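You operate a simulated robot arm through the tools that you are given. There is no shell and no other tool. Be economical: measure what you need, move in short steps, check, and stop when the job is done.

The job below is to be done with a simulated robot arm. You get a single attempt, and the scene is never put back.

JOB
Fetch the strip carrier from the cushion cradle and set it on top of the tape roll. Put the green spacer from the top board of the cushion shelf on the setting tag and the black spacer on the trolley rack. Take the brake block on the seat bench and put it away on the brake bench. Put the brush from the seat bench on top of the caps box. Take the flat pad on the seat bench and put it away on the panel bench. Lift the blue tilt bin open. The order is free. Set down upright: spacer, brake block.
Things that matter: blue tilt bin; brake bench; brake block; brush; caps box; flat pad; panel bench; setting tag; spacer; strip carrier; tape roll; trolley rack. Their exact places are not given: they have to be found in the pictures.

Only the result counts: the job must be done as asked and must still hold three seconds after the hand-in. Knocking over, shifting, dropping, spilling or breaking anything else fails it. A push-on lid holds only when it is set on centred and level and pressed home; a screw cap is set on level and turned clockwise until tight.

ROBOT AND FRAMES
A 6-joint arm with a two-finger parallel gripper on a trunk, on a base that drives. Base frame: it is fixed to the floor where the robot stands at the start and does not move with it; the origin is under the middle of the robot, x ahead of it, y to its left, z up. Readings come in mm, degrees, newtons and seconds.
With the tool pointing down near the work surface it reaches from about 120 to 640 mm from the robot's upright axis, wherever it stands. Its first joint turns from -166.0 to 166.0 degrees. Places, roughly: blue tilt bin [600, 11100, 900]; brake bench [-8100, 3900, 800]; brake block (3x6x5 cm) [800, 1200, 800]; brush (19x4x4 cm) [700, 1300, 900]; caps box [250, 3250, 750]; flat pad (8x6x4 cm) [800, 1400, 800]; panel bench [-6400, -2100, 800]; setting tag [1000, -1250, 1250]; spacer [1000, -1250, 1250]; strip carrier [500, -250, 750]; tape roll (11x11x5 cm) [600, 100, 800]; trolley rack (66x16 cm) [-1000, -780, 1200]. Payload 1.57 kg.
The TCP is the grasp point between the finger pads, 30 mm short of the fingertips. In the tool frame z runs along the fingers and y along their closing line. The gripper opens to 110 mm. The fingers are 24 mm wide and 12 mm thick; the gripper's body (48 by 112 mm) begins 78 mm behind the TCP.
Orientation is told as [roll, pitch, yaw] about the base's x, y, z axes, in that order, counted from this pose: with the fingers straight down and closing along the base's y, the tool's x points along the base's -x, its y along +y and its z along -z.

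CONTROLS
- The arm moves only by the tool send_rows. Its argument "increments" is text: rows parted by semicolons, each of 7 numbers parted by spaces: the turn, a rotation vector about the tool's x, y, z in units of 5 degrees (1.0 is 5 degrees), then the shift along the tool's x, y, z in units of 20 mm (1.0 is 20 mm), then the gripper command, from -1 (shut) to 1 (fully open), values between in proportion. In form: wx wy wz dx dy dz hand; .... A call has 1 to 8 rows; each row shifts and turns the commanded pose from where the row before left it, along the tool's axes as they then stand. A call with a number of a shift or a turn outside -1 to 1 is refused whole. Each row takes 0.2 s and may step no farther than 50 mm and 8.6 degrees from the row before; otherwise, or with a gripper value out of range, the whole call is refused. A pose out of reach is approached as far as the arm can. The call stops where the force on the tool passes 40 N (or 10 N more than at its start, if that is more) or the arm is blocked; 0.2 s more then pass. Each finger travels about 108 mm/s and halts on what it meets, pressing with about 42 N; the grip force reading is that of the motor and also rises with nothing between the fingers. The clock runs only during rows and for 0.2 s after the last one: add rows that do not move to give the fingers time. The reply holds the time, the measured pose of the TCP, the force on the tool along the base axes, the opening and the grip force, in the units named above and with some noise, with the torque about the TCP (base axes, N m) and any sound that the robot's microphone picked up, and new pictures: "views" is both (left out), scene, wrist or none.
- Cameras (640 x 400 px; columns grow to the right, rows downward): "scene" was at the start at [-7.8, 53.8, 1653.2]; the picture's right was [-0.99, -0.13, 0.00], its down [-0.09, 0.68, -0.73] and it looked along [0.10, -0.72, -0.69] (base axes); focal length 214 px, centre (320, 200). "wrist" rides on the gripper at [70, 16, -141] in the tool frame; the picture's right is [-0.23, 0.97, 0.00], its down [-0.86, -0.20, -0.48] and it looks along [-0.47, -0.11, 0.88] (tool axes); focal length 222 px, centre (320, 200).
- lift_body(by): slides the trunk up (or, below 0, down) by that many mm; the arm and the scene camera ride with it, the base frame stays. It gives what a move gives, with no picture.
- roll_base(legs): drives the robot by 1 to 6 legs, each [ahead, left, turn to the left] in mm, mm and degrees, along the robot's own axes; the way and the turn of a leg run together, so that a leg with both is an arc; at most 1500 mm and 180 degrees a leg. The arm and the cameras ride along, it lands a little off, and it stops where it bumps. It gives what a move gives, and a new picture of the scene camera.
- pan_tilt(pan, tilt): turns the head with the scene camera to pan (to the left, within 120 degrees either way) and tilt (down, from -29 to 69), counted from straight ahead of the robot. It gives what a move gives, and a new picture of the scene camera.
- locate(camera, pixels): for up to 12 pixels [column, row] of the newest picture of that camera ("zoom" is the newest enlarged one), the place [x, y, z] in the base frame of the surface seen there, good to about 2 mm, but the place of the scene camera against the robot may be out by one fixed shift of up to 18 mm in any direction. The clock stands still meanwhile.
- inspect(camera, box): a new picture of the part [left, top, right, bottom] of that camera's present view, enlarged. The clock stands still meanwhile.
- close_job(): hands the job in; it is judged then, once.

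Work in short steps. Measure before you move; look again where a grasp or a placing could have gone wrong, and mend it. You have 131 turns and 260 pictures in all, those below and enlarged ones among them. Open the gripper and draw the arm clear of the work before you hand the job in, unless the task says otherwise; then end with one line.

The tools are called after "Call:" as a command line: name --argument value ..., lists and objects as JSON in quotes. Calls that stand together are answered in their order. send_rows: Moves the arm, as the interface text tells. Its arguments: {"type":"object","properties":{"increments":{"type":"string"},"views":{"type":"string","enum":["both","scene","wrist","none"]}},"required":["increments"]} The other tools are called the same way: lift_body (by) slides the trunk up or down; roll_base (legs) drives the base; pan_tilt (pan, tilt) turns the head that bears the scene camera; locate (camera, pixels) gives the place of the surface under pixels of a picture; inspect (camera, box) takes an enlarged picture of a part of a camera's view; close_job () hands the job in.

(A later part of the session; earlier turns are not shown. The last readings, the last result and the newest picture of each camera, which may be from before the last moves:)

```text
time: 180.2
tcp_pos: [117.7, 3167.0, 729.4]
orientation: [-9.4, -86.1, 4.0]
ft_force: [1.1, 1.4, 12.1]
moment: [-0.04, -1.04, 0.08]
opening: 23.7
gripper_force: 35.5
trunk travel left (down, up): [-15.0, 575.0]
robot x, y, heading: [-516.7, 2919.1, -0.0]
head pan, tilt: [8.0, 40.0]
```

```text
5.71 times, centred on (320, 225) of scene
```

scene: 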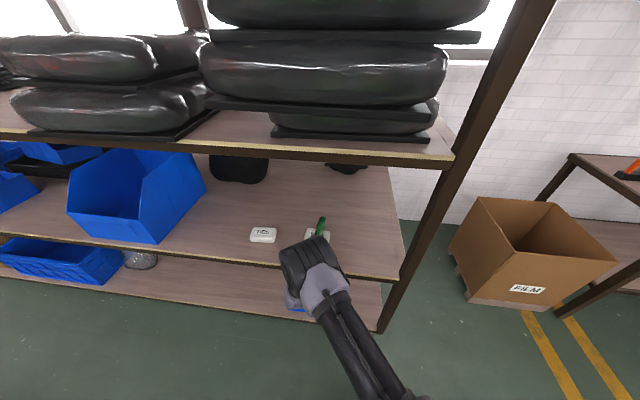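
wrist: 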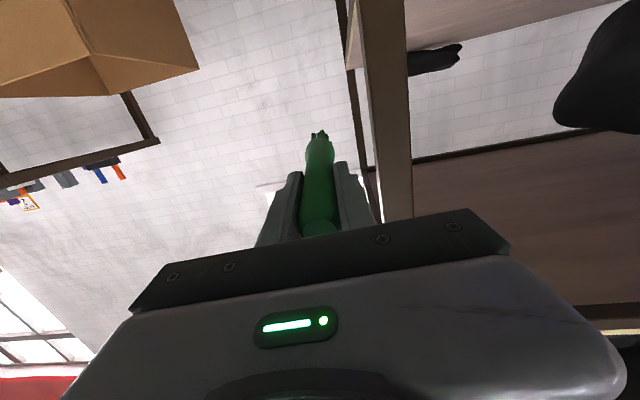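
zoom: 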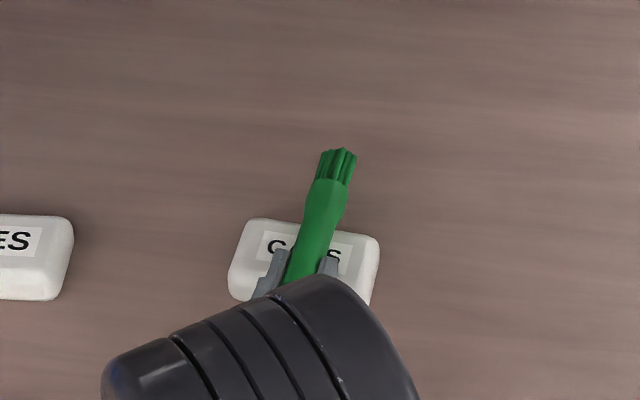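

Contact at the box's far edge; brush lies nearly flat. Relieve 1.5 mm, open the fingers and look.

Call:
send_rows --increments "0 0 0 -0.08 0 0 -1;0 0 0 0 0 0 -0.45;0 0 0 0 0 0 -0.3;0 0 0 0 0 0 -0.1;0 0 0 0 0 0 0.1;0 0 0 0 0 0 0.1" --views "both"

Call:
inspect --camera "scene" --box '[270, 190, 370, 260]'

```text
time: 181.6
tcp_pos: [116.3, 3167.8, 729.2]
orientation: [-10.1, -86.0, 4.6]
ft_force: [-0.6, -0.3, 0.4]
moment: [-0.02, -0.01, -0.01]
opening: 60.4
gripper_force: 0.0
trunk travel left (down, up): [-15.0, 575.0]
robot x, y, heading: [-514.6, 2917.1, 0.1]
head pan, tilt: [8.0, 40.0]
```

scene: 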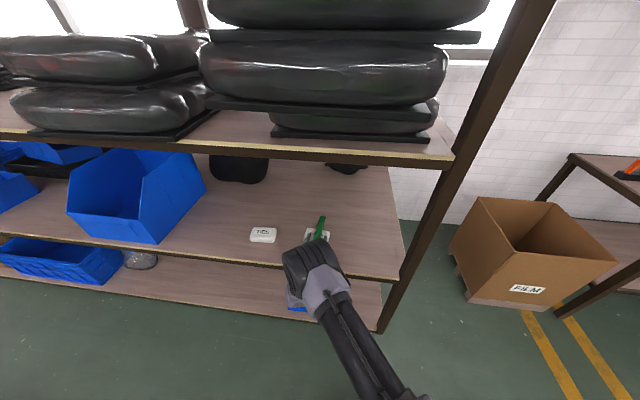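
wrist: 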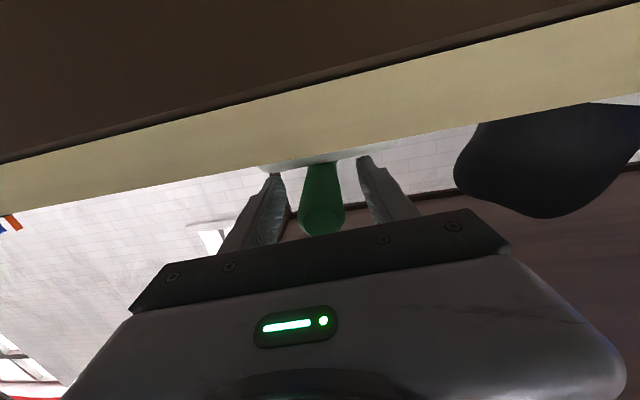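

```text
5.71 times, centred on (320, 225) of scene
```

zoom: 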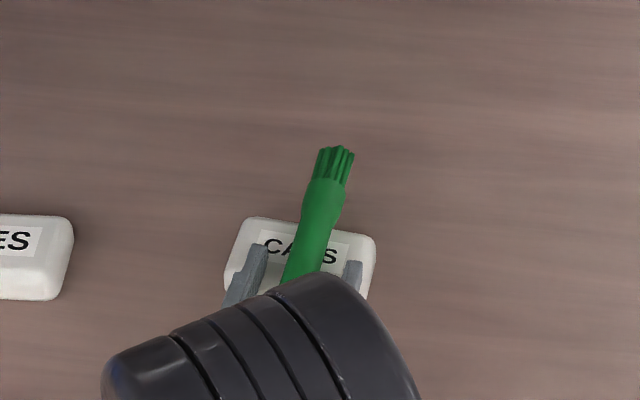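

The brush rests on the box. Open a bit more and withdraw straight back along the tool axis.

Call:
send_rows --increments "0 0 0 0 0 0 0.3;0 0 0 -0.05 0 -0.5 0.3;0 0 0 0 0 -1 0.3;0 0 0 0 0 -1 0.3;0 0 0 0 0 -1 0.3;0 0 0 0 0 -1 0.3" --views "none"

Call:
roll_base --legs '[[-350, 0, 0]]'

Call:
inspect --camera "scene" --box '[260, 150, 400, 240]'

```text
time: 183.0
tcp_pos: [28.2, 3174.2, 736.4]
orientation: [-9.6, -86.2, 4.4]
ft_force: [0.2, -0.5, -0.1]
moment: [0.01, 0.0, -0.02]
opening: 71.7
gripper_force: 0.1
trunk travel left (down, up): [-15.0, 575.0]
robot x, y, heading: [-517.1, 2919.9, -0.0]
head pan, tilt: [8.0, 40.0]
```

```text
time: 185.3
tcp_pos: [-326.7, 3176.0, 736.3]
orientation: [-10.0, -86.1, 5.0]
ft_force: [0.2, 0.1, 0.6]
moment: [0.0, 0.04, 0.0]
opening: 71.4
gripper_force: 0.1
trunk travel left (down, up): [-15.0, 575.0]
robot x, y, heading: [-868.7, 2921.5, -0.0]
head pan, tilt: [8.0, 40.0]
```

scene: 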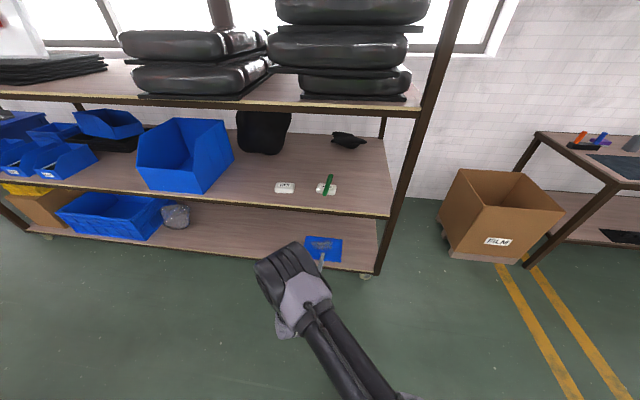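

```text
4.44 times, centred on (330, 195) of scene
```

zoom: 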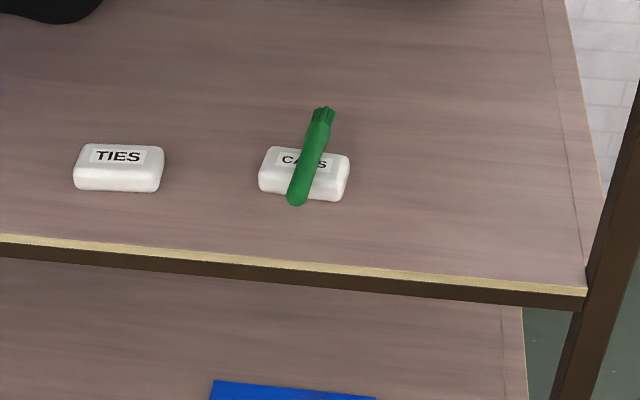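

Brush is on the CAPS box. Now restore the tool to pointing down and turn to face +y for the blue tilt bin.

Call:
send_rows --increments "0 1 0 0 0 0 0.3;0 1 0 0 0 0 0.3;0 1 0 0 0 0 0.3;0 1 0 0 0 0 0.3;0 1 0 0 0 0 0.3;0 1 0 0 0 0 0.3;0 1 0 0 0 0 0.3;0 1 0 0 0 0 0.3" --views "none"

Call:
send_rows --increments "0 1 0 0 0 0 0.3;0 1 0 0 0 0 0.3;0 1 0 0 0 0 0.3;0 1 0 0 0 0 0.3;0 1 0 0 0 0 0.3;0 1 0 0 0 0 0.3;0 1 0 0 0 0 0.3;0 1 0 0 0 0 0.3" --views "none"

Call:
lift_body --by 400

Call:
roll_base --legs '[[200, -300, 0], [0, 0, 90]]'

Call:
pan_tilt --pan 0 --tilt 20

```text
time: 187.1
tcp_pos: [-326.4, 3175.4, 735.8]
orientation: [-0.9, -46.2, -4.3]
ft_force: [0.2, 0.2, 0.8]
moment: [-0.01, -0.01, -0.03]
opening: 71.3
gripper_force: 0.1
trunk travel left (down, up): [-15.0, 575.0]
robot x, y, heading: [-868.9, 2921.7, 0.0]
head pan, tilt: [8.0, 40.0]
```

```text
time: 188.9
tcp_pos: [-326.0, 3175.4, 736.4]
orientation: [-0.6, -6.1, -4.8]
ft_force: [0.3, 0.5, -0.8]
moment: [-0.01, 0.05, -0.02]
opening: 71.5
gripper_force: 0.1
trunk travel left (down, up): [-15.0, 575.0]
robot x, y, heading: [-868.6, 2924.9, 0.1]
head pan, tilt: [8.0, 40.0]
```

```text
time: 192.8
tcp_pos: [-325.5, 3175.6, 1137.2]
orientation: [-0.7, -6.2, -4.8]
ft_force: [0.3, -0.1, -0.1]
moment: [0.0, -0.01, 0.03]
opening: 71.3
gripper_force: 0.0
trunk travel left (down, up): [-415.0, 175.0]
robot x, y, heading: [-874.5, 2921.1, -0.1]
head pan, tilt: [8.0, 40.0]
```

```text
time: 194.6
tcp_pos: [-183.7, 2954.7, 1136.1]
orientation: [-0.7, -5.7, -4.3]
ft_force: [-0.6, -1.5, -0.5]
moment: [0.09, -0.05, 0.01]
opening: 71.5
gripper_force: 0.2
trunk travel left (down, up): [-415.0, 175.0]
robot x, y, heading: [-722.2, 2700.2, 0.0]
head pan, tilt: [8.0, 40.0]
stopped in leg 1: the force on the tool passed its limit at 89 N (the readings are from after the stop); the commanded pose is now the measured one
```

scene: 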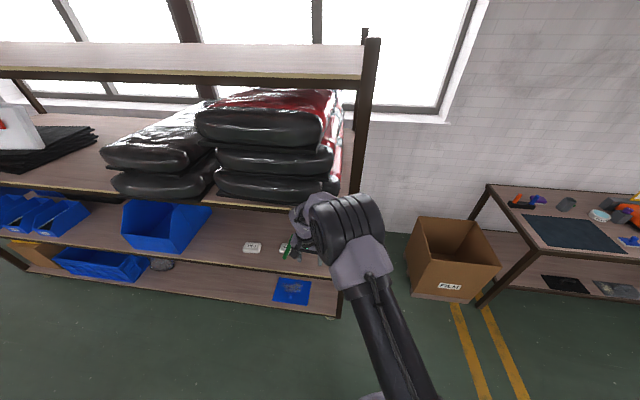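

```text
time: 195.4
tcp_pos: [-184.1, 2957.9, 1135.2]
orientation: [-0.7, -5.6, -4.3]
ft_force: [-1.6, 0.2, -0.3]
moment: [0.04, -0.17, 0.0]
opening: 71.6
gripper_force: 0.0
trunk travel left (down, up): [-415.0, 175.0]
robot x, y, heading: [-724.8, 2694.6, 0.3]
head pan, tilt: [0.0, 20.0]
```

scene: 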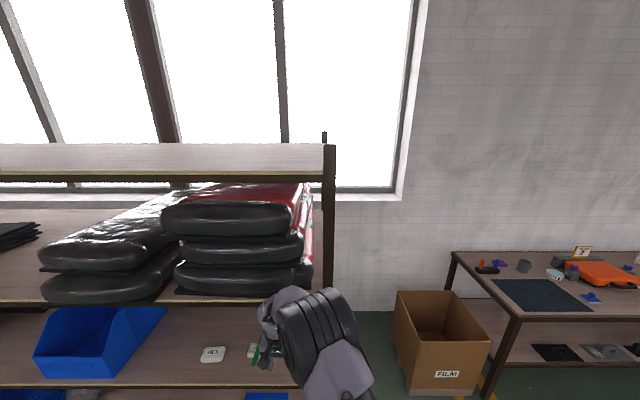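

The raised wrist touched the pads again while I moved toward the shelf; back straight off, then check the pads.

Call:
roll_base --legs '[[-300, 0, 0], [0, 0, 90]]'

Call:
pan_tilt --pan -70 --tilt 25

Call:
pan_tilt --pan 0 --tilt 20

```text
time: 201.3
tcp_pos: [-1287.2, 3234.1, 1135.9]
orientation: [-0.7, -5.7, 85.9]
ft_force: [0.1, 0.1, -0.6]
moment: [0.01, -0.03, -0.06]
opening: 71.5
gripper_force: 0.2
trunk travel left (down, up): [-415.0, 175.0]
robot x, y, heading: [-1027.5, 2698.6, 90.1]
head pan, tilt: [0.0, 20.0]
```

scene: 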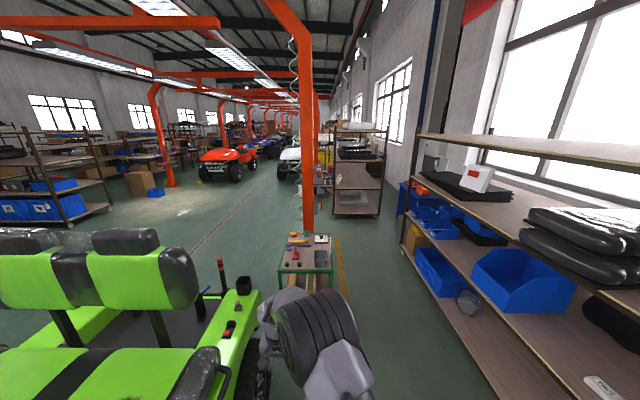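

```text
time: 202.7
tcp_pos: [-1287.4, 3235.9, 1136.0]
orientation: [-0.6, -5.7, 86.0]
ft_force: [0.2, 0.5, -0.4]
moment: [0.02, 0.01, -0.01]
opening: 71.4
gripper_force: 0.0
trunk travel left (down, up): [-415.0, 175.0]
robot x, y, heading: [-1026.0, 2698.0, 90.3]
head pan, tilt: [-70.0, 25.0]
```

scene: 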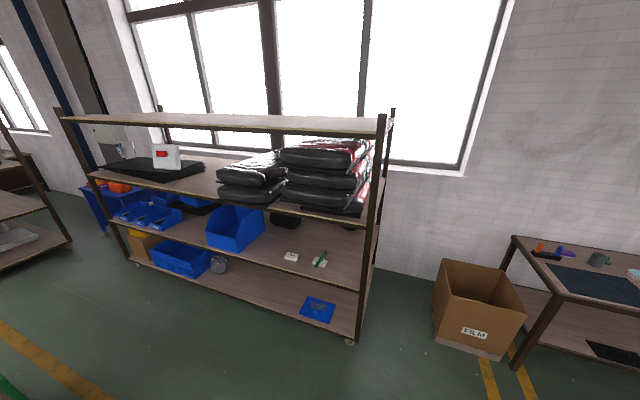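

```text
time: 204.2
tcp_pos: [-1287.2, 3235.9, 1135.3]
orientation: [-0.6, -5.7, 86.1]
ft_force: [-0.3, 0.0, -0.4]
moment: [-0.03, -0.01, -0.02]
opening: 71.4
gripper_force: 0.0
trunk travel left (down, up): [-415.0, 175.0]
robot x, y, heading: [-1023.3, 2694.7, 90.5]
head pan, tilt: [0.0, 20.0]
```

scene: 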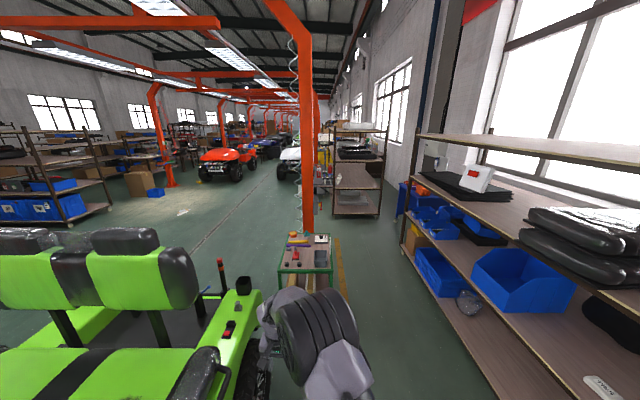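

Pads and shelf look unchanged. Locate the cart and far objects to plan the drive along the aisle.

Call:
locate --camera "scene" --pixels '[[334, 265], [332, 240], [280, 268], [336, 215], [378, 213], [340, 300], [400, 240], [308, 200], [345, 330], [325, 200]]'

Call:
inspect --camera "scene" --box '[290, 90, 430, 220]'

```text
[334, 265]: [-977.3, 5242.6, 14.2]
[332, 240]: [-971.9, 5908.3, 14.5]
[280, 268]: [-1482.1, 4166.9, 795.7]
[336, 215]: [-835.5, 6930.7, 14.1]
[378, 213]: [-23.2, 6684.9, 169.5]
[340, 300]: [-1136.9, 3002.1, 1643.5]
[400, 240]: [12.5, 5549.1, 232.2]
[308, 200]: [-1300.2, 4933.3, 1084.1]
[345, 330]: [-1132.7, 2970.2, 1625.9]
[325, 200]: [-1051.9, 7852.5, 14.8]
```

```text
3.08 times, centred on (360, 155) of scene
```

zoom: 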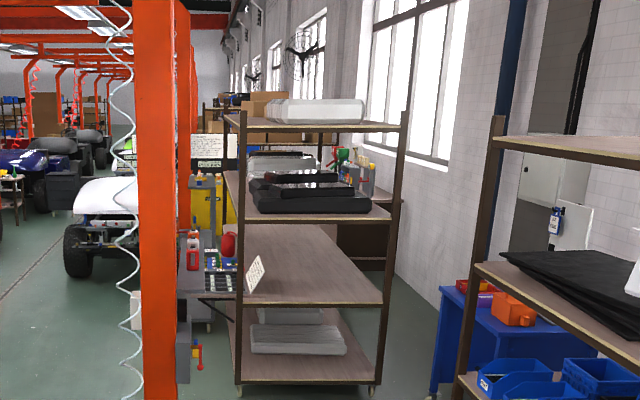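

Drive right 545 mm into the aisle, then ahead 2900 mm, and look again.

Call:
roll_base --legs '[[0, -545, 0], [1450, 0, 0], [1450, 0, 0]]'

Call:
pan_tilt --pan 0 --tilt 30

Call:
locate --camera "scene" --pixels '[[100, 200], [150, 250], [200, 250], [250, 250], [300, 250], [350, 250], [200, 180], [250, 180], [150, 320], [250, 320]]'

```text
time: 220.9
tcp_pos: [-764.4, 6126.6, 1135.8]
orientation: [-0.7, -5.7, 86.1]
ft_force: [0.2, -0.4, 0.6]
moment: [0.0, 0.01, -0.02]
opening: 71.7
gripper_force: 0.1
trunk travel left (down, up): [-415.0, 175.0]
robot x, y, heading: [-501.8, 5593.4, 90.7]
head pan, tilt: [0.0, 20.0]
```

scene: 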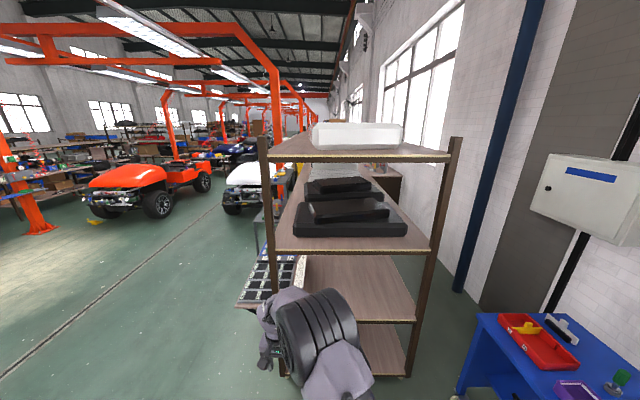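

```text
time: 221.6
tcp_pos: [-763.0, 6127.3, 1134.9]
orientation: [-0.7, -5.7, 86.1]
ft_force: [-0.1, -0.9, 0.1]
moment: [-0.02, 0.03, -0.01]
opening: 71.2
gripper_force: 0.2
trunk travel left (down, up): [-415.0, 175.0]
robot x, y, heading: [-499.4, 5593.6, 90.6]
head pan, tilt: [0.0, 30.0]
```

scene: 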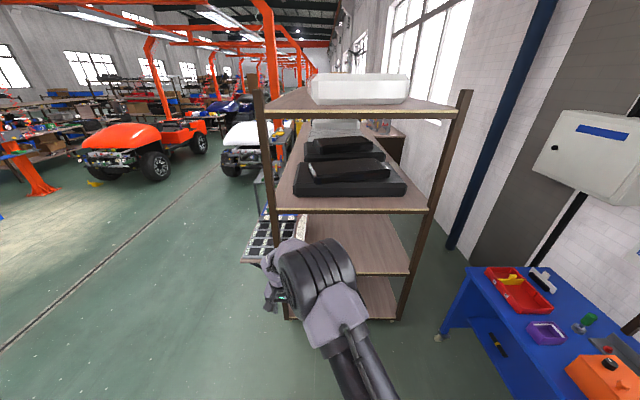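

```text
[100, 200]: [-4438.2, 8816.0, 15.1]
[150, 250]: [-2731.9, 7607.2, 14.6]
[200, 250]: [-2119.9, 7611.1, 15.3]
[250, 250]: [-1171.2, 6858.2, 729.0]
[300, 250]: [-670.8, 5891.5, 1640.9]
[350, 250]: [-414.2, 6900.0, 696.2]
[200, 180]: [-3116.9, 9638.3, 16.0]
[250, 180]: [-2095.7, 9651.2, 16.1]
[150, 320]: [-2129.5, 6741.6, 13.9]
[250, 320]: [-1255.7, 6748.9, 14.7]
```

The open floor lies left (x≈-1900). Drive left 1350 and ahead 2800, then look to the right for the tilt bin.

Call:
roll_base --legs '[[0, 1350, 0], [1400, 0, 0], [1200, 0, 0]]'

Call:
pan_tilt --pan -50 --tilt 20

```text
time: 224.8
tcp_pos: [-1241.6, 6124.2, 1139.8]
orientation: [0.2, -5.6, 85.8]
ft_force: [0.7, -0.1, -0.3]
moment: [-0.01, 0.0, 0.0]
opening: 71.6
gripper_force: 0.0
trunk travel left (down, up): [-415.0, 175.0]
robot x, y, heading: [-1003.2, 5586.4, 90.2]
head pan, tilt: [0.0, 30.0]
stopped in leg 1: the robot was blocked; the commanded pose is now the measured one
```

scene: 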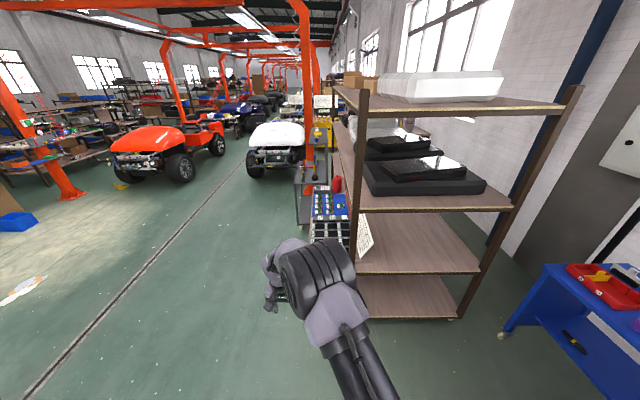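

```text
time: 226.0
tcp_pos: [-1243.5, 6125.3, 1140.1]
orientation: [0.2, -5.6, 85.7]
ft_force: [-0.7, 0.0, 0.4]
moment: [-0.01, -0.03, 0.02]
opening: 71.6
gripper_force: 0.0
trunk travel left (down, up): [-415.0, 175.0]
robot x, y, heading: [-999.3, 5587.3, 90.1]
head pan, tilt: [-50.0, 20.0]
```

scene: 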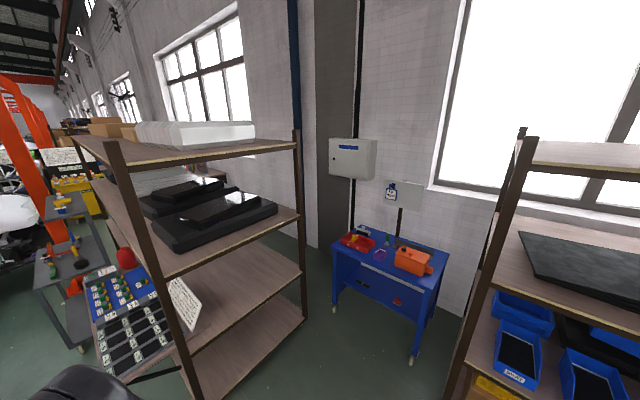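

Blocked on the left; look there.

Call:
pan_tilt --pan 80 --tilt 50

```text
time: 228.1
tcp_pos: [-1242.6, 6125.3, 1140.5]
orientation: [0.3, -5.6, 85.8]
ft_force: [-0.2, -0.5, -1.2]
moment: [0.01, 0.02, 0.0]
opening: 71.3
gripper_force: 0.0
trunk travel left (down, up): [-415.0, 175.0]
robot x, y, heading: [-1003.3, 5586.1, 90.4]
head pan, tilt: [80.0, 50.0]
```

scene: 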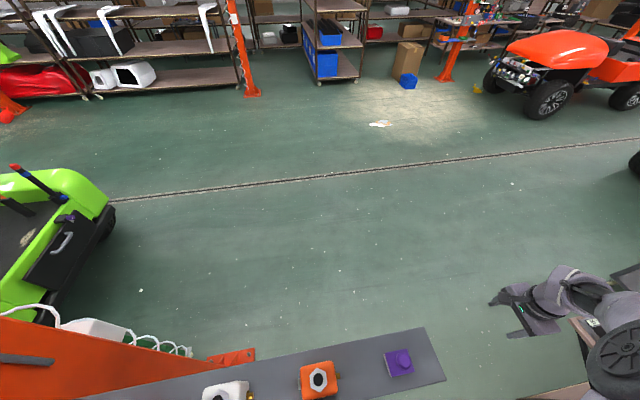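

A grey bracket board on the column blocks me at left. Locate its extents.

Call:
locate --camera "scene" --pixels '[[444, 382], [425, 330], [240, 360], [398, 362], [318, 380], [90, 398], [225, 392], [540, 395], [230, 357], [500, 300]]'

```text
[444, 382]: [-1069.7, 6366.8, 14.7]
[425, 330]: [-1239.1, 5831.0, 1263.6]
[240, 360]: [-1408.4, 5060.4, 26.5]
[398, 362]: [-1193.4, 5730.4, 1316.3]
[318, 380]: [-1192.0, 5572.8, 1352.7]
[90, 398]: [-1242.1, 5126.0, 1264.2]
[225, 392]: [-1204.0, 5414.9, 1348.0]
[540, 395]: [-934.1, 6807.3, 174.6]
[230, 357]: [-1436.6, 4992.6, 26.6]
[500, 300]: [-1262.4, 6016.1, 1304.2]
```

Board spans y 5126–5831 at z≈1264. I shift right 80, pull the arm in 160 mm, go ahead 520 and then left past it.

Call:
roll_base --legs '[[0, -80, 0]]'

Call:
send_rows --increments "0 0 0 1 0 0 0.3;0 0 0 1 0 0 0.3;0 0 0 1 0 0 0.3;0 0 0 1 0 0 0.3;0 0 0 1 0 0 0.3;0 0 0 1 0 0 0.3;0 0 0 1 0 0 0.3;0 0 0 1 0 0 0.3" --views "none"

Call:
roll_base --legs '[[520, 0, 0], [0, 900, 0]]'

Call:
pan_tilt --pan -15 --tilt 25

```text
time: 229.2
tcp_pos: [-1179.6, 6125.6, 1135.9]
orientation: [-0.5, -5.7, 85.9]
ft_force: [0.1, -0.1, -0.2]
moment: [0.01, 0.07, 0.03]
opening: 71.6
gripper_force: 0.1
trunk travel left (down, up): [-415.0, 175.0]
robot x, y, heading: [-923.2, 5586.9, 90.5]
head pan, tilt: [80.0, 50.0]
```

scene: 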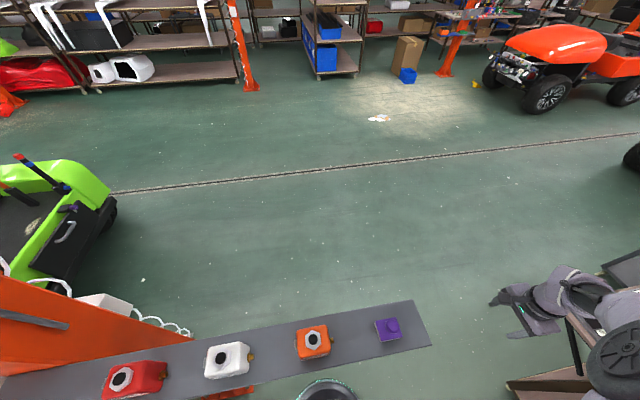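

```text
time: 231.0
tcp_pos: [-1193.3, 5966.4, 1119.5]
orientation: [-0.8, -5.7, 85.8]
ft_force: [0.0, -1.2, -0.2]
moment: [0.0, -0.01, -0.05]
opening: 71.4
gripper_force: 0.0
trunk travel left (down, up): [-415.0, 175.0]
robot x, y, heading: [-919.5, 5592.9, 90.2]
head pan, tilt: [80.0, 50.0]
```

```text
time: 238.4
tcp_pos: [-2099.4, 6486.4, 1119.6]
orientation: [-0.7, -5.8, 85.5]
ft_force: [0.0, -0.3, 0.1]
moment: [0.02, -0.02, 0.02]
opening: 71.4
gripper_force: 0.0
trunk travel left (down, up): [-415.0, 175.0]
robot x, y, heading: [-1828.7, 6104.9, 89.9]
head pan, tilt: [80.0, 50.0]
```

scene: 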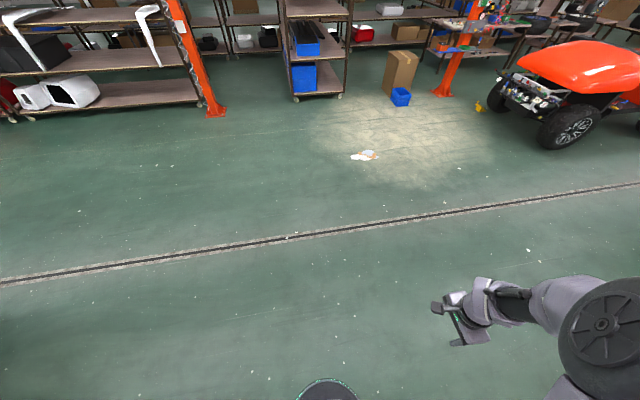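

```text
time: 240.1
tcp_pos: [-2099.4, 6486.6, 1119.3]
orientation: [-0.9, -5.6, 85.3]
ft_force: [-0.2, -0.3, -0.3]
moment: [0.03, 0.01, 0.0]
opening: 71.4
gripper_force: 0.0
trunk travel left (down, up): [-415.0, 175.0]
robot x, y, heading: [-1829.5, 6107.0, 89.8]
head pan, tilt: [-15.0, 25.0]
```

scene: 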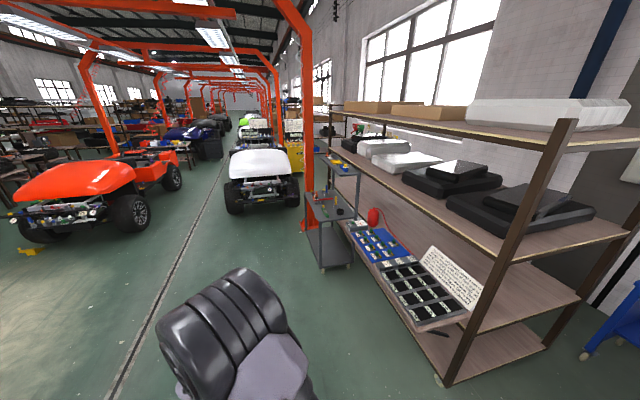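

Call:
locate --camera "scene" --pixels '[[232, 212], [296, 208], [308, 228], [352, 268], [330, 268], [185, 200], [315, 195], [270, 215], [440, 375], [290, 170], [330, 130], [210, 240]]'

Call:
inspect --camera "scene" --box '[220, 100, 420, 240]'

```text
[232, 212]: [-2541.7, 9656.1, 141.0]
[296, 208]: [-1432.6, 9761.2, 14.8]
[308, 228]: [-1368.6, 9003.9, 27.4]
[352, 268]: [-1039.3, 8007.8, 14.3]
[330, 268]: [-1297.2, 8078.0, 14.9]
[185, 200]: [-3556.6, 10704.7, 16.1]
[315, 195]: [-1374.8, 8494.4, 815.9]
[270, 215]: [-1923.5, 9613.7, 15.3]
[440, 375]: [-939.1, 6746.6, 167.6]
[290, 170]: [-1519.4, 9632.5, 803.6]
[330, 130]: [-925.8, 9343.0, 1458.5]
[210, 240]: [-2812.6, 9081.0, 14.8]
```

```text
2.86 times, centred on (320, 170) of scene
```

zoom: 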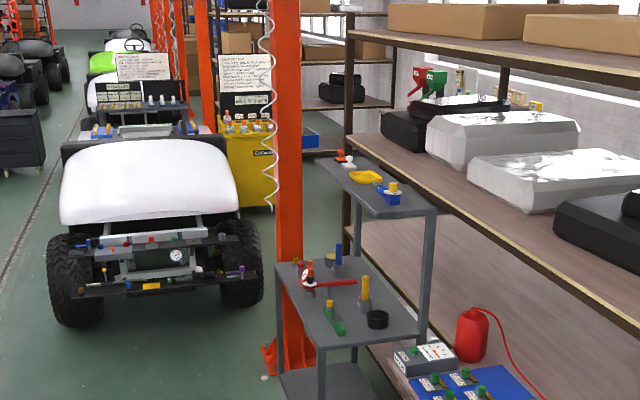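

Call:
locate --camera "zoom" --pixels '[[300, 138], [315, 150], [320, 80], [340, 90], [250, 150], [265, 205], [350, 140], [540, 105], [435, 85], [235, 45], [360, 15], [310, 125]]'

Call:
inspect --camera "scene" --box '[280, 110, 360, 180]'

```text
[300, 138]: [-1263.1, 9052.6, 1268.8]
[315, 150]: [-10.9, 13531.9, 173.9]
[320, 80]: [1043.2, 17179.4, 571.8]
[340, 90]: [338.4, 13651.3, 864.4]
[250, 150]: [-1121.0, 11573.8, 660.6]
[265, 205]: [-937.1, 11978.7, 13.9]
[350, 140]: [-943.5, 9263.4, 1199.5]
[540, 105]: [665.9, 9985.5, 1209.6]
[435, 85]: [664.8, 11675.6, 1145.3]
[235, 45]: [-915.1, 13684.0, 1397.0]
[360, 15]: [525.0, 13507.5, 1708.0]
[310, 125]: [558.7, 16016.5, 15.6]
```

```text
5.71 times, centred on (320, 145) of scene
```

zoom: 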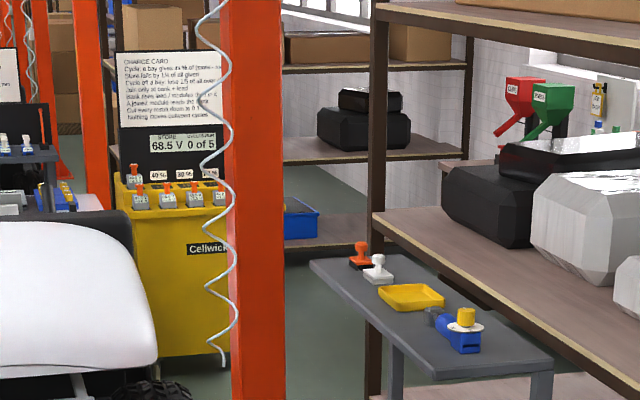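

The red/green hoppers stand along the right wall near (665,10000–11700), so the blue tilt bin is there. The way is the gap between column 2 (-1370,9000) and the white vehicle. Raise the trunk, turn to face +x, and drive left to y≈8900 to measure the gap.

Call:
lift_body --by 170

Call:
roll_base --legs '[[0, 100, -90], [0, 1400, 0], [0, 1250, 0]]'

Call:
pan_tilt --pan 35 --tilt 45

```text
time: 242.0
tcp_pos: [-2099.1, 6485.5, 1289.2]
orientation: [-0.8, -5.7, 85.4]
ft_force: [0.0, -0.1, -0.4]
moment: [0.0, 0.03, 0.01]
opening: 71.3
gripper_force: 0.0
trunk travel left (down, up): [-585.0, 5.0]
robot x, y, heading: [-1830.0, 6107.7, 89.7]
head pan, tilt: [-15.0, 25.0]
```

```text
time: 258.8
tcp_pos: [-1485.9, 9086.8, 1289.2]
orientation: [-0.9, -5.7, -4.9]
ft_force: [0.2, 0.4, 0.0]
moment: [-0.01, 0.0, 0.08]
opening: 71.6
gripper_force: 0.1
trunk travel left (down, up): [-585.0, 5.0]
robot x, y, heading: [-1867.9, 8822.0, -0.5]
head pan, tilt: [-15.0, 25.0]
```

scene: 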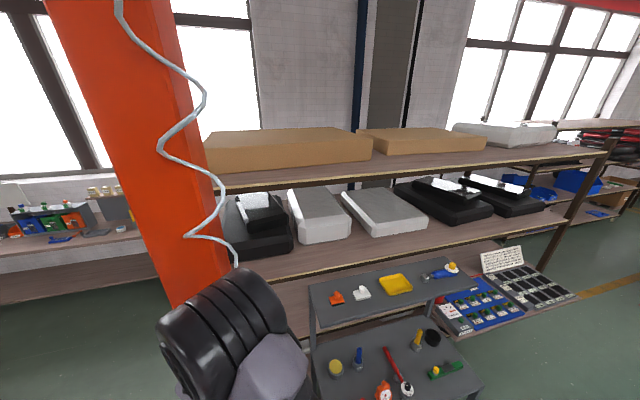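

```text
time: 259.9
tcp_pos: [-1486.2, 9086.4, 1289.4]
orientation: [-0.8, -5.7, -5.0]
ft_force: [0.6, -0.5, 0.4]
moment: [-0.02, 0.01, -0.01]
opening: 71.5
gripper_force: 0.0
trunk travel left (down, up): [-585.0, 5.0]
robot x, y, heading: [-1865.9, 8820.1, -0.5]
head pan, tilt: [35.0, 45.0]
```

scene: 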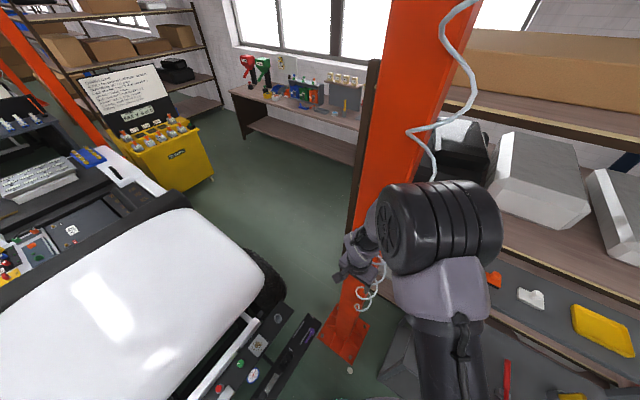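

Bench with the bins visible past the column. Measure gap corner points.

Call:
locate --camera "scene" --pixels '[[325, 345], [345, 362], [362, 320], [320, 322], [285, 310], [275, 295], [300, 330], [262, 270], [270, 370], [245, 110], [365, 165], [300, 92]]'

Call:
inspect --camera "scene" --box '[220, 40, 380, 140]'

```text
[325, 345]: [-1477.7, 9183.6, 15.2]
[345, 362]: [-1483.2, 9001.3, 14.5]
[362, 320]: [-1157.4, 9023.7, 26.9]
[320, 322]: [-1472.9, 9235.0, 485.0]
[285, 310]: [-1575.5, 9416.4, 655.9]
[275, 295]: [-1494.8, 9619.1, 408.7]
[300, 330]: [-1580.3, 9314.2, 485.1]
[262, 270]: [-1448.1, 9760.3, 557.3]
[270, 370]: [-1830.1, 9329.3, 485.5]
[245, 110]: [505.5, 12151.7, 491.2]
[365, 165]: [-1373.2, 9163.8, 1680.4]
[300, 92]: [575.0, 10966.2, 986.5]
```

```text
4.00 times, centred on (300, 90) of scene
```

zoom: 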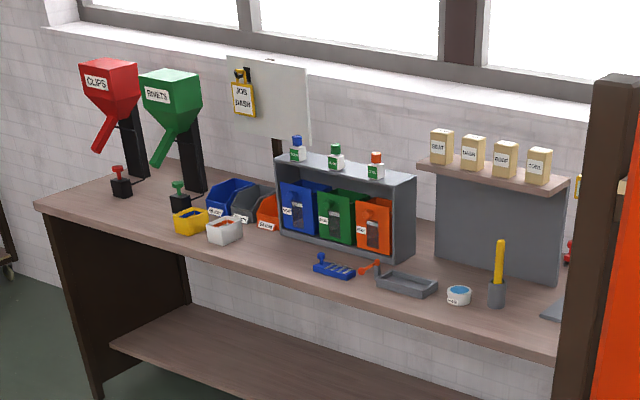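

A board in front of the vehicle closes this gap. Check the vehicle's other end: drive to the left lane and ahead, and look right.

Call:
roll_base --legs '[[-1050, 0, 0], [0, 0, 90], [1400, 0, 0], [1400, 0, 0]]'

Call:
pan_tilt --pan -45 --tilt 20

```text
time: 282.3
tcp_pos: [-3124.4, 12019.5, 1290.2]
orientation: [-0.9, -5.7, 84.1]
ft_force: [-0.8, 0.7, 0.0]
moment: [0.0, -0.03, -0.03]
opening: 71.5
gripper_force: 0.1
trunk travel left (down, up): [-585.0, 5.0]
robot x, y, heading: [-2864.2, 11635.2, 88.4]
head pan, tilt: [35.0, 45.0]
```

scene: 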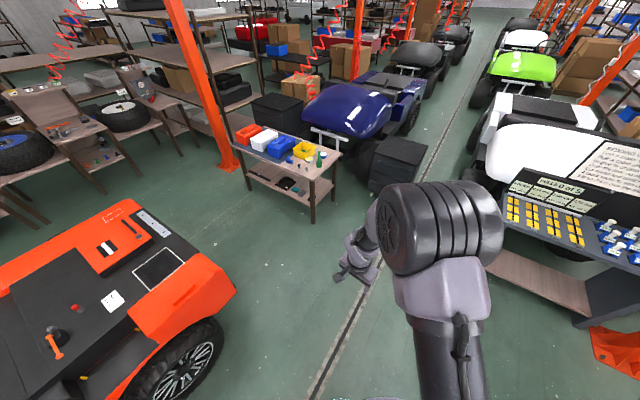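

```text
time: 283.9
tcp_pos: [-3123.7, 12021.0, 1289.4]
orientation: [-0.8, -5.7, 83.9]
ft_force: [0.4, 0.4, 1.0]
moment: [-0.03, 0.01, -0.01]
opening: 71.5
gripper_force: 0.0
trunk travel left (down, up): [-585.0, 5.0]
robot x, y, heading: [-2863.8, 11635.3, 88.3]
head pan, tilt: [-45.0, 20.0]
```

scene: 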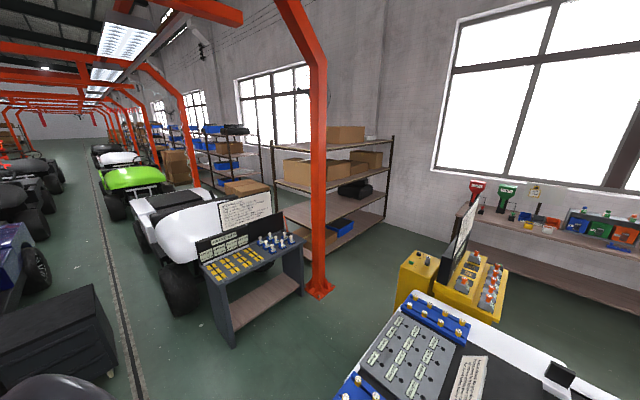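

There is a gap between the white vehicle's tail and the console/column. Measure it.

Call:
locate --camera "scene" --pixels '[[235, 345], [303, 290], [318, 297], [335, 285], [345, 395], [360, 345], [397, 305], [340, 310], [300, 340], [410, 265], [410, 290], [250, 380]]'

Call:
pan_tilt --pan -60 --tilt 50

```text
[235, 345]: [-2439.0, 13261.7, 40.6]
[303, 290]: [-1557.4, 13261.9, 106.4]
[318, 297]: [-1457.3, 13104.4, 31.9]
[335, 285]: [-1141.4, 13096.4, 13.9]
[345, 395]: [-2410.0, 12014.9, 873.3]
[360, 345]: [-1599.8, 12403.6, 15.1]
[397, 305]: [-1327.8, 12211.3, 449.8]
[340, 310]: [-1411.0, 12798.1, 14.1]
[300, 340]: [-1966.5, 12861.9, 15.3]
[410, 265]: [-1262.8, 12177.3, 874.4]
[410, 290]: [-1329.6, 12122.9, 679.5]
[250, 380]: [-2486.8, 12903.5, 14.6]
```

```text
time: 284.8
tcp_pos: [-3123.2, 12019.6, 1289.3]
orientation: [-0.7, -5.7, 84.0]
ft_force: [-0.8, 0.3, -0.8]
moment: [-0.01, -0.03, 0.02]
opening: 71.4
gripper_force: 0.1
trunk travel left (down, up): [-585.0, 5.0]
robot x, y, heading: [-2865.5, 11632.8, 88.5]
head pan, tilt: [-60.0, 50.0]
```

scene: 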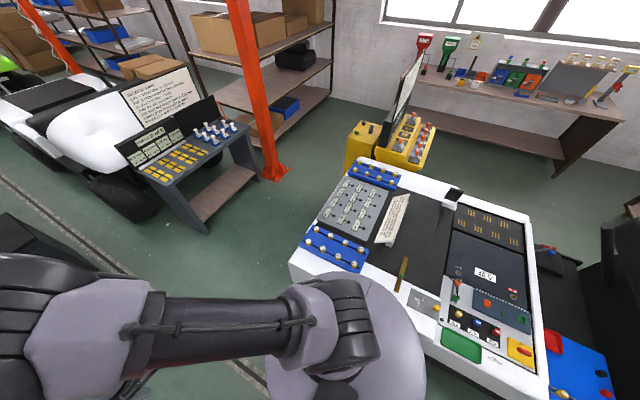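

Passage at y≈12720 (650 mm wide). Centre the arm first, then drive: ahead 1085, turn right 88, ahead.

Call:
send_rows --increments "0 0 0 0 -1 0 0.3;0 0 0 0 -1 0 0.3;0 0 0 0 -1 0 0.3;0 0 0 0 -1 0 0.3;0 0 0 0 -1 0 0.3;0 0 0 0 -1 0 0.3;0 0 0 0 -1 0 0.3;0 0 0 0 -1 0 0.3" --views "none"

Call:
send_rows --increments "0 0 0 0 -1 0 0.3;0 0 0 0 -1 0 0.3;0 0 0 0 -1 0 0.3;0 0 0 0 -1 0 0.3;0 0 0 0 -1 0 0.3;0 1 0 0 0 0 0.3;0 0.1 0.9 0 0 0 0.3" --views "none"

Call:
roll_base --legs '[[1080, 0, 0], [0, 0, -88.4]]'

Call:
pan_tilt --pan 0 --tilt 40

```text
time: 286.6
tcp_pos: [-2964.7, 12003.6, 1292.3]
orientation: [-0.7, -5.7, 84.0]
ft_force: [0.5, 0.2, -0.5]
moment: [-0.03, 0.0, -0.01]
opening: 71.4
gripper_force: 0.0
trunk travel left (down, up): [-585.0, 5.0]
robot x, y, heading: [-2860.9, 11633.4, 88.2]
head pan, tilt: [-60.0, 50.0]
```

```text
time: 288.2
tcp_pos: [-2860.3, 11993.5, 1293.3]
orientation: [-1.7, -3.3, 79.3]
ft_force: [-0.7, 0.6, -0.1]
moment: [0.0, 0.0, 0.0]
opening: 71.4
gripper_force: 0.1
out of reach, approached as far as the arm can: row 6
trunk travel left (down, up): [-585.0, 5.0]
robot x, y, heading: [-2866.4, 11634.5, 88.2]
head pan, tilt: [-60.0, 50.0]
```

```text
time: 297.5
tcp_pos: [-2479.1, 12726.7, 1293.5]
orientation: [-1.7, -3.4, -7.7]
ft_force: [0.6, 0.5, -0.1]
moment: [-0.01, 0.02, 0.01]
opening: 71.3
gripper_force: 0.1
trunk travel left (down, up): [-585.0, 5.0]
robot x, y, heading: [-2835.5, 12713.0, 1.4]
head pan, tilt: [-60.0, 50.0]
```

scene: 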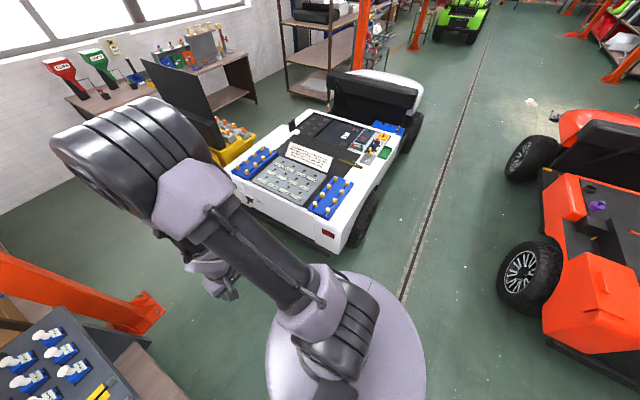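

```text
time: 298.8
tcp_pos: [-2478.2, 12727.6, 1293.3]
orientation: [-1.7, -3.4, -7.8]
ft_force: [0.1, 1.0, -0.3]
moment: [0.01, 0.01, 0.0]
opening: 71.6
gripper_force: 0.1
trunk travel left (down, up): [-585.0, 5.0]
robot x, y, heading: [-2835.4, 12716.0, 1.3]
head pan, tilt: [0.0, 40.0]
```

scene: 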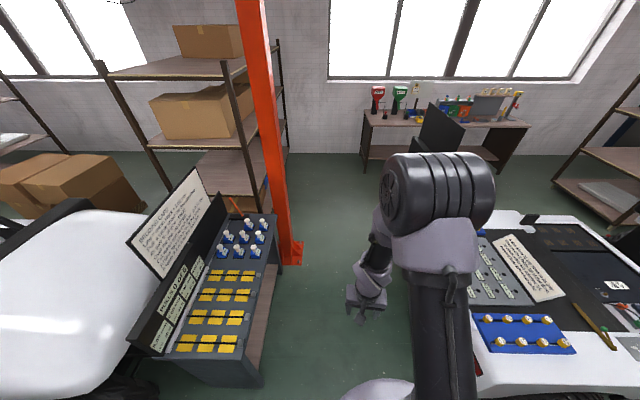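

Clear corridor ahead. Drive ahead 1500 in line, then check.

Call:
locate --camera "scene" --pixels '[[265, 380], [280, 265], [300, 262], [470, 340], [465, 300], [430, 130]]'

Call:
roll_base --legs '[[0, 0, -1.4], [1300, 0, 0]]'

```text
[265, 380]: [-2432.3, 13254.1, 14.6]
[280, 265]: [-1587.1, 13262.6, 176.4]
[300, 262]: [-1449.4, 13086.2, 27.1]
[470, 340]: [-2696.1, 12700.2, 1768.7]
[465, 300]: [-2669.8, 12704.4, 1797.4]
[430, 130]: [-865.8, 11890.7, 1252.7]
```

```text
time: 305.7
tcp_pos: [-1169.2, 12720.5, 1293.5]
orientation: [-1.7, -3.2, -8.9]
ft_force: [-0.3, 0.7, -0.4]
moment: [-0.01, 0.0, -0.02]
opening: 71.5
gripper_force: 0.1
trunk travel left (down, up): [-585.0, 5.0]
robot x, y, heading: [-1533.9, 12712.4, 0.4]
head pan, tilt: [0.0, 40.0]
```

scene: 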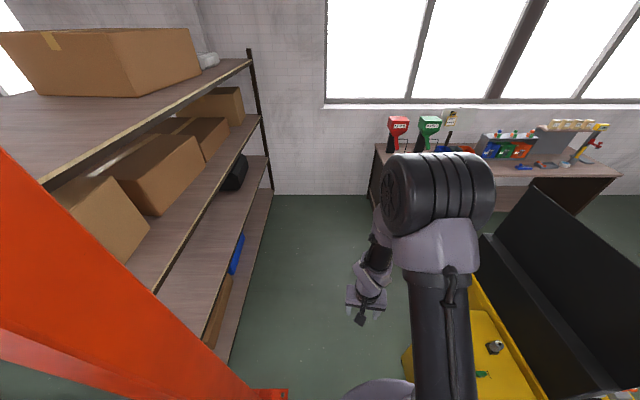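

Call:
locate --camera "scene" --pixels '[[405, 350], [410, 365], [232, 345], [270, 390], [500, 150], [490, 165], [268, 190], [600, 180], [530, 150]]'

Call:
inspect --camera "scene" --box '[370, 90, 630, 230]'

```text
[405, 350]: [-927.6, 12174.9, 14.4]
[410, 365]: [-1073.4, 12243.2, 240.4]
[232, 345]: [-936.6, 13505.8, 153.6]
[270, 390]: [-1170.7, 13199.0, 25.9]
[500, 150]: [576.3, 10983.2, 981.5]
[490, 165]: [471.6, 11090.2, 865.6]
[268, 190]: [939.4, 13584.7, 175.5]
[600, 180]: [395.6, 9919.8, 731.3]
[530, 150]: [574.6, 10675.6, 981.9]
```

```text
2.46 times, centred on (500, 160) of scene
```

zoom: 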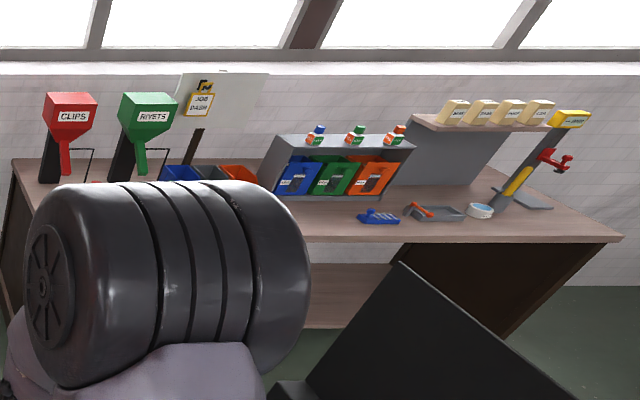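

Drive ahead to x≈-150, then right to y≈11080 in front of the bins.

Call:
roll_base --legs '[[1380, 0, 0], [0, -1400, 0], [0, -230, 0]]'

Call:
pan_tilt --pan 12 --tilt 45

Call:
send_rows --increments "0 0.6 1 0 0 0 1" --views "wrist"

```text
time: 320.5
tcp_pos: [255.2, 11125.9, 1294.1]
orientation: [-1.7, -3.3, -7.9]
ft_force: [0.0, -0.4, -0.5]
moment: [-0.02, -0.03, 0.04]
opening: 71.5
gripper_force: 0.1
trunk travel left (down, up): [-585.0, 5.0]
robot x, y, heading: [-106.6, 11118.6, 0.9]
head pan, tilt: [0.0, 40.0]
```

scene: 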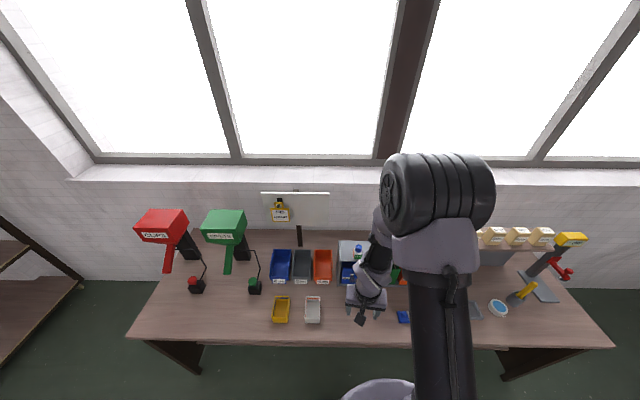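

```text
time: 321.3
tcp_pos: [255.0, 11125.5, 1293.0]
orientation: [-1.7, -3.3, -7.9]
ft_force: [0.1, -0.9, -0.3]
moment: [0.0, 0.0, 0.0]
opening: 71.8
gripper_force: 0.1
trunk travel left (down, up): [-585.0, 5.0]
robot x, y, heading: [-105.9, 11113.4, 1.1]
head pan, tilt: [12.0, 45.0]
```

scene: 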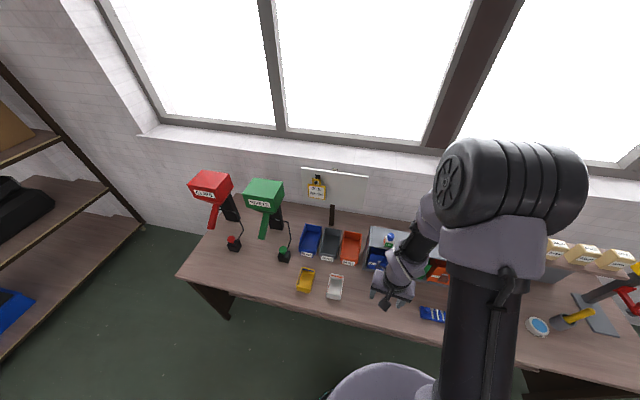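

```text
time: 321.7
tcp_pos: [254.5, 11124.4, 1293.5]
orientation: [-1.6, -0.5, -13.1]
ft_force: [-0.2, 0.1, -0.3]
moment: [-0.02, 0.01, 0.0]
opening: 110.3
gripper_force: 0.1
trunk travel left (down, up): [-585.0, 5.0]
robot x, y, heading: [-106.7, 11116.4, 1.3]
head pan, tilt: [12.0, 45.0]
```

wrist: 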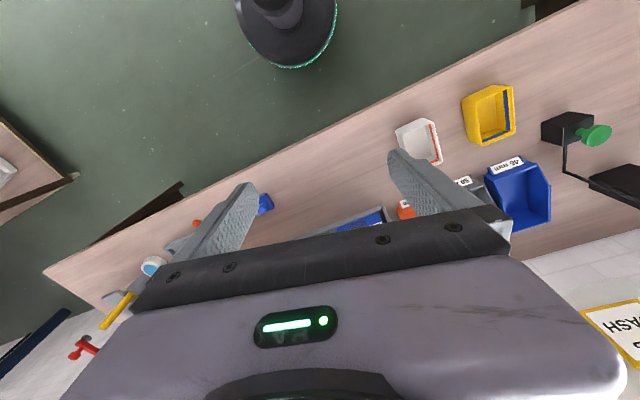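

I shift right 380 so the scene camera sees the blue tilt bin unobstructed, and straighten the wrist.

Call:
roll_base --legs '[[0, -380, -1]]'

Call:
send_rows --increments "0.3 0 -1 0 0 0 0;0 0 -1 0 0 0 0;0 0 -0.6 0 0 0 0" --views "none"

Call:
inspect --camera "scene" --box '[240, 190, 400, 300]'

```text
time: 324.1
tcp_pos: [259.9, 10739.1, 1294.9]
orientation: [-1.5, -0.4, -14.0]
ft_force: [0.2, 0.3, 1.4]
moment: [0.03, 0.01, 0.01]
opening: 109.9
gripper_force: 0.2
trunk travel left (down, up): [-585.0, 5.0]
robot x, y, heading: [-98.9, 10736.3, 0.1]
head pan, tilt: [12.0, 45.0]
```

scene: 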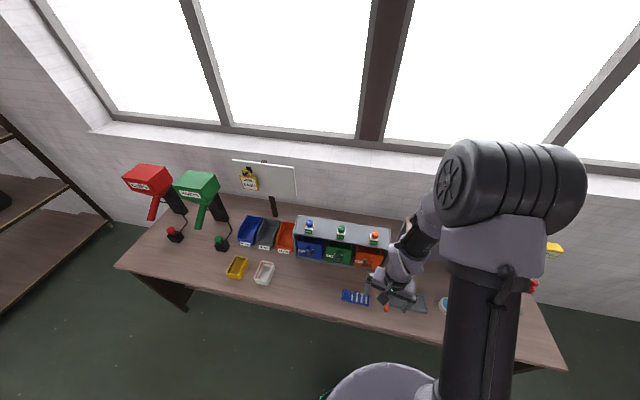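

```text
time: 324.9
tcp_pos: [259.1, 10738.2, 1294.7]
orientation: [-3.1, 0.2, -1.0]
ft_force: [-0.1, -0.3, -0.3]
moment: [0.0, 0.02, -0.02]
opening: 55.2
gripper_force: 0.2
trunk travel left (down, up): [-585.0, 5.0]
robot x, y, heading: [-106.2, 10734.6, 0.0]
head pan, tilt: [12.0, 45.0]
```

```text
3.64 times, centred on (320, 245) of scene
```

zoom: 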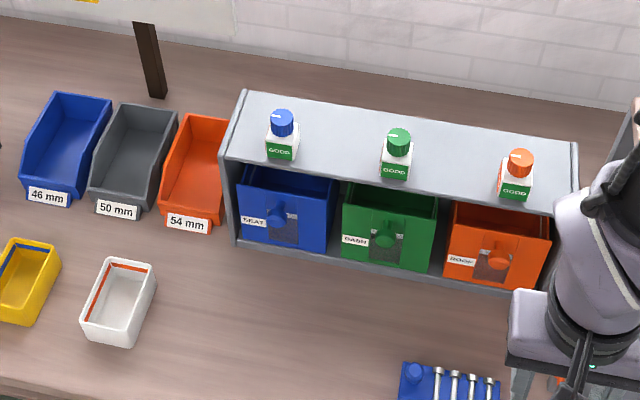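

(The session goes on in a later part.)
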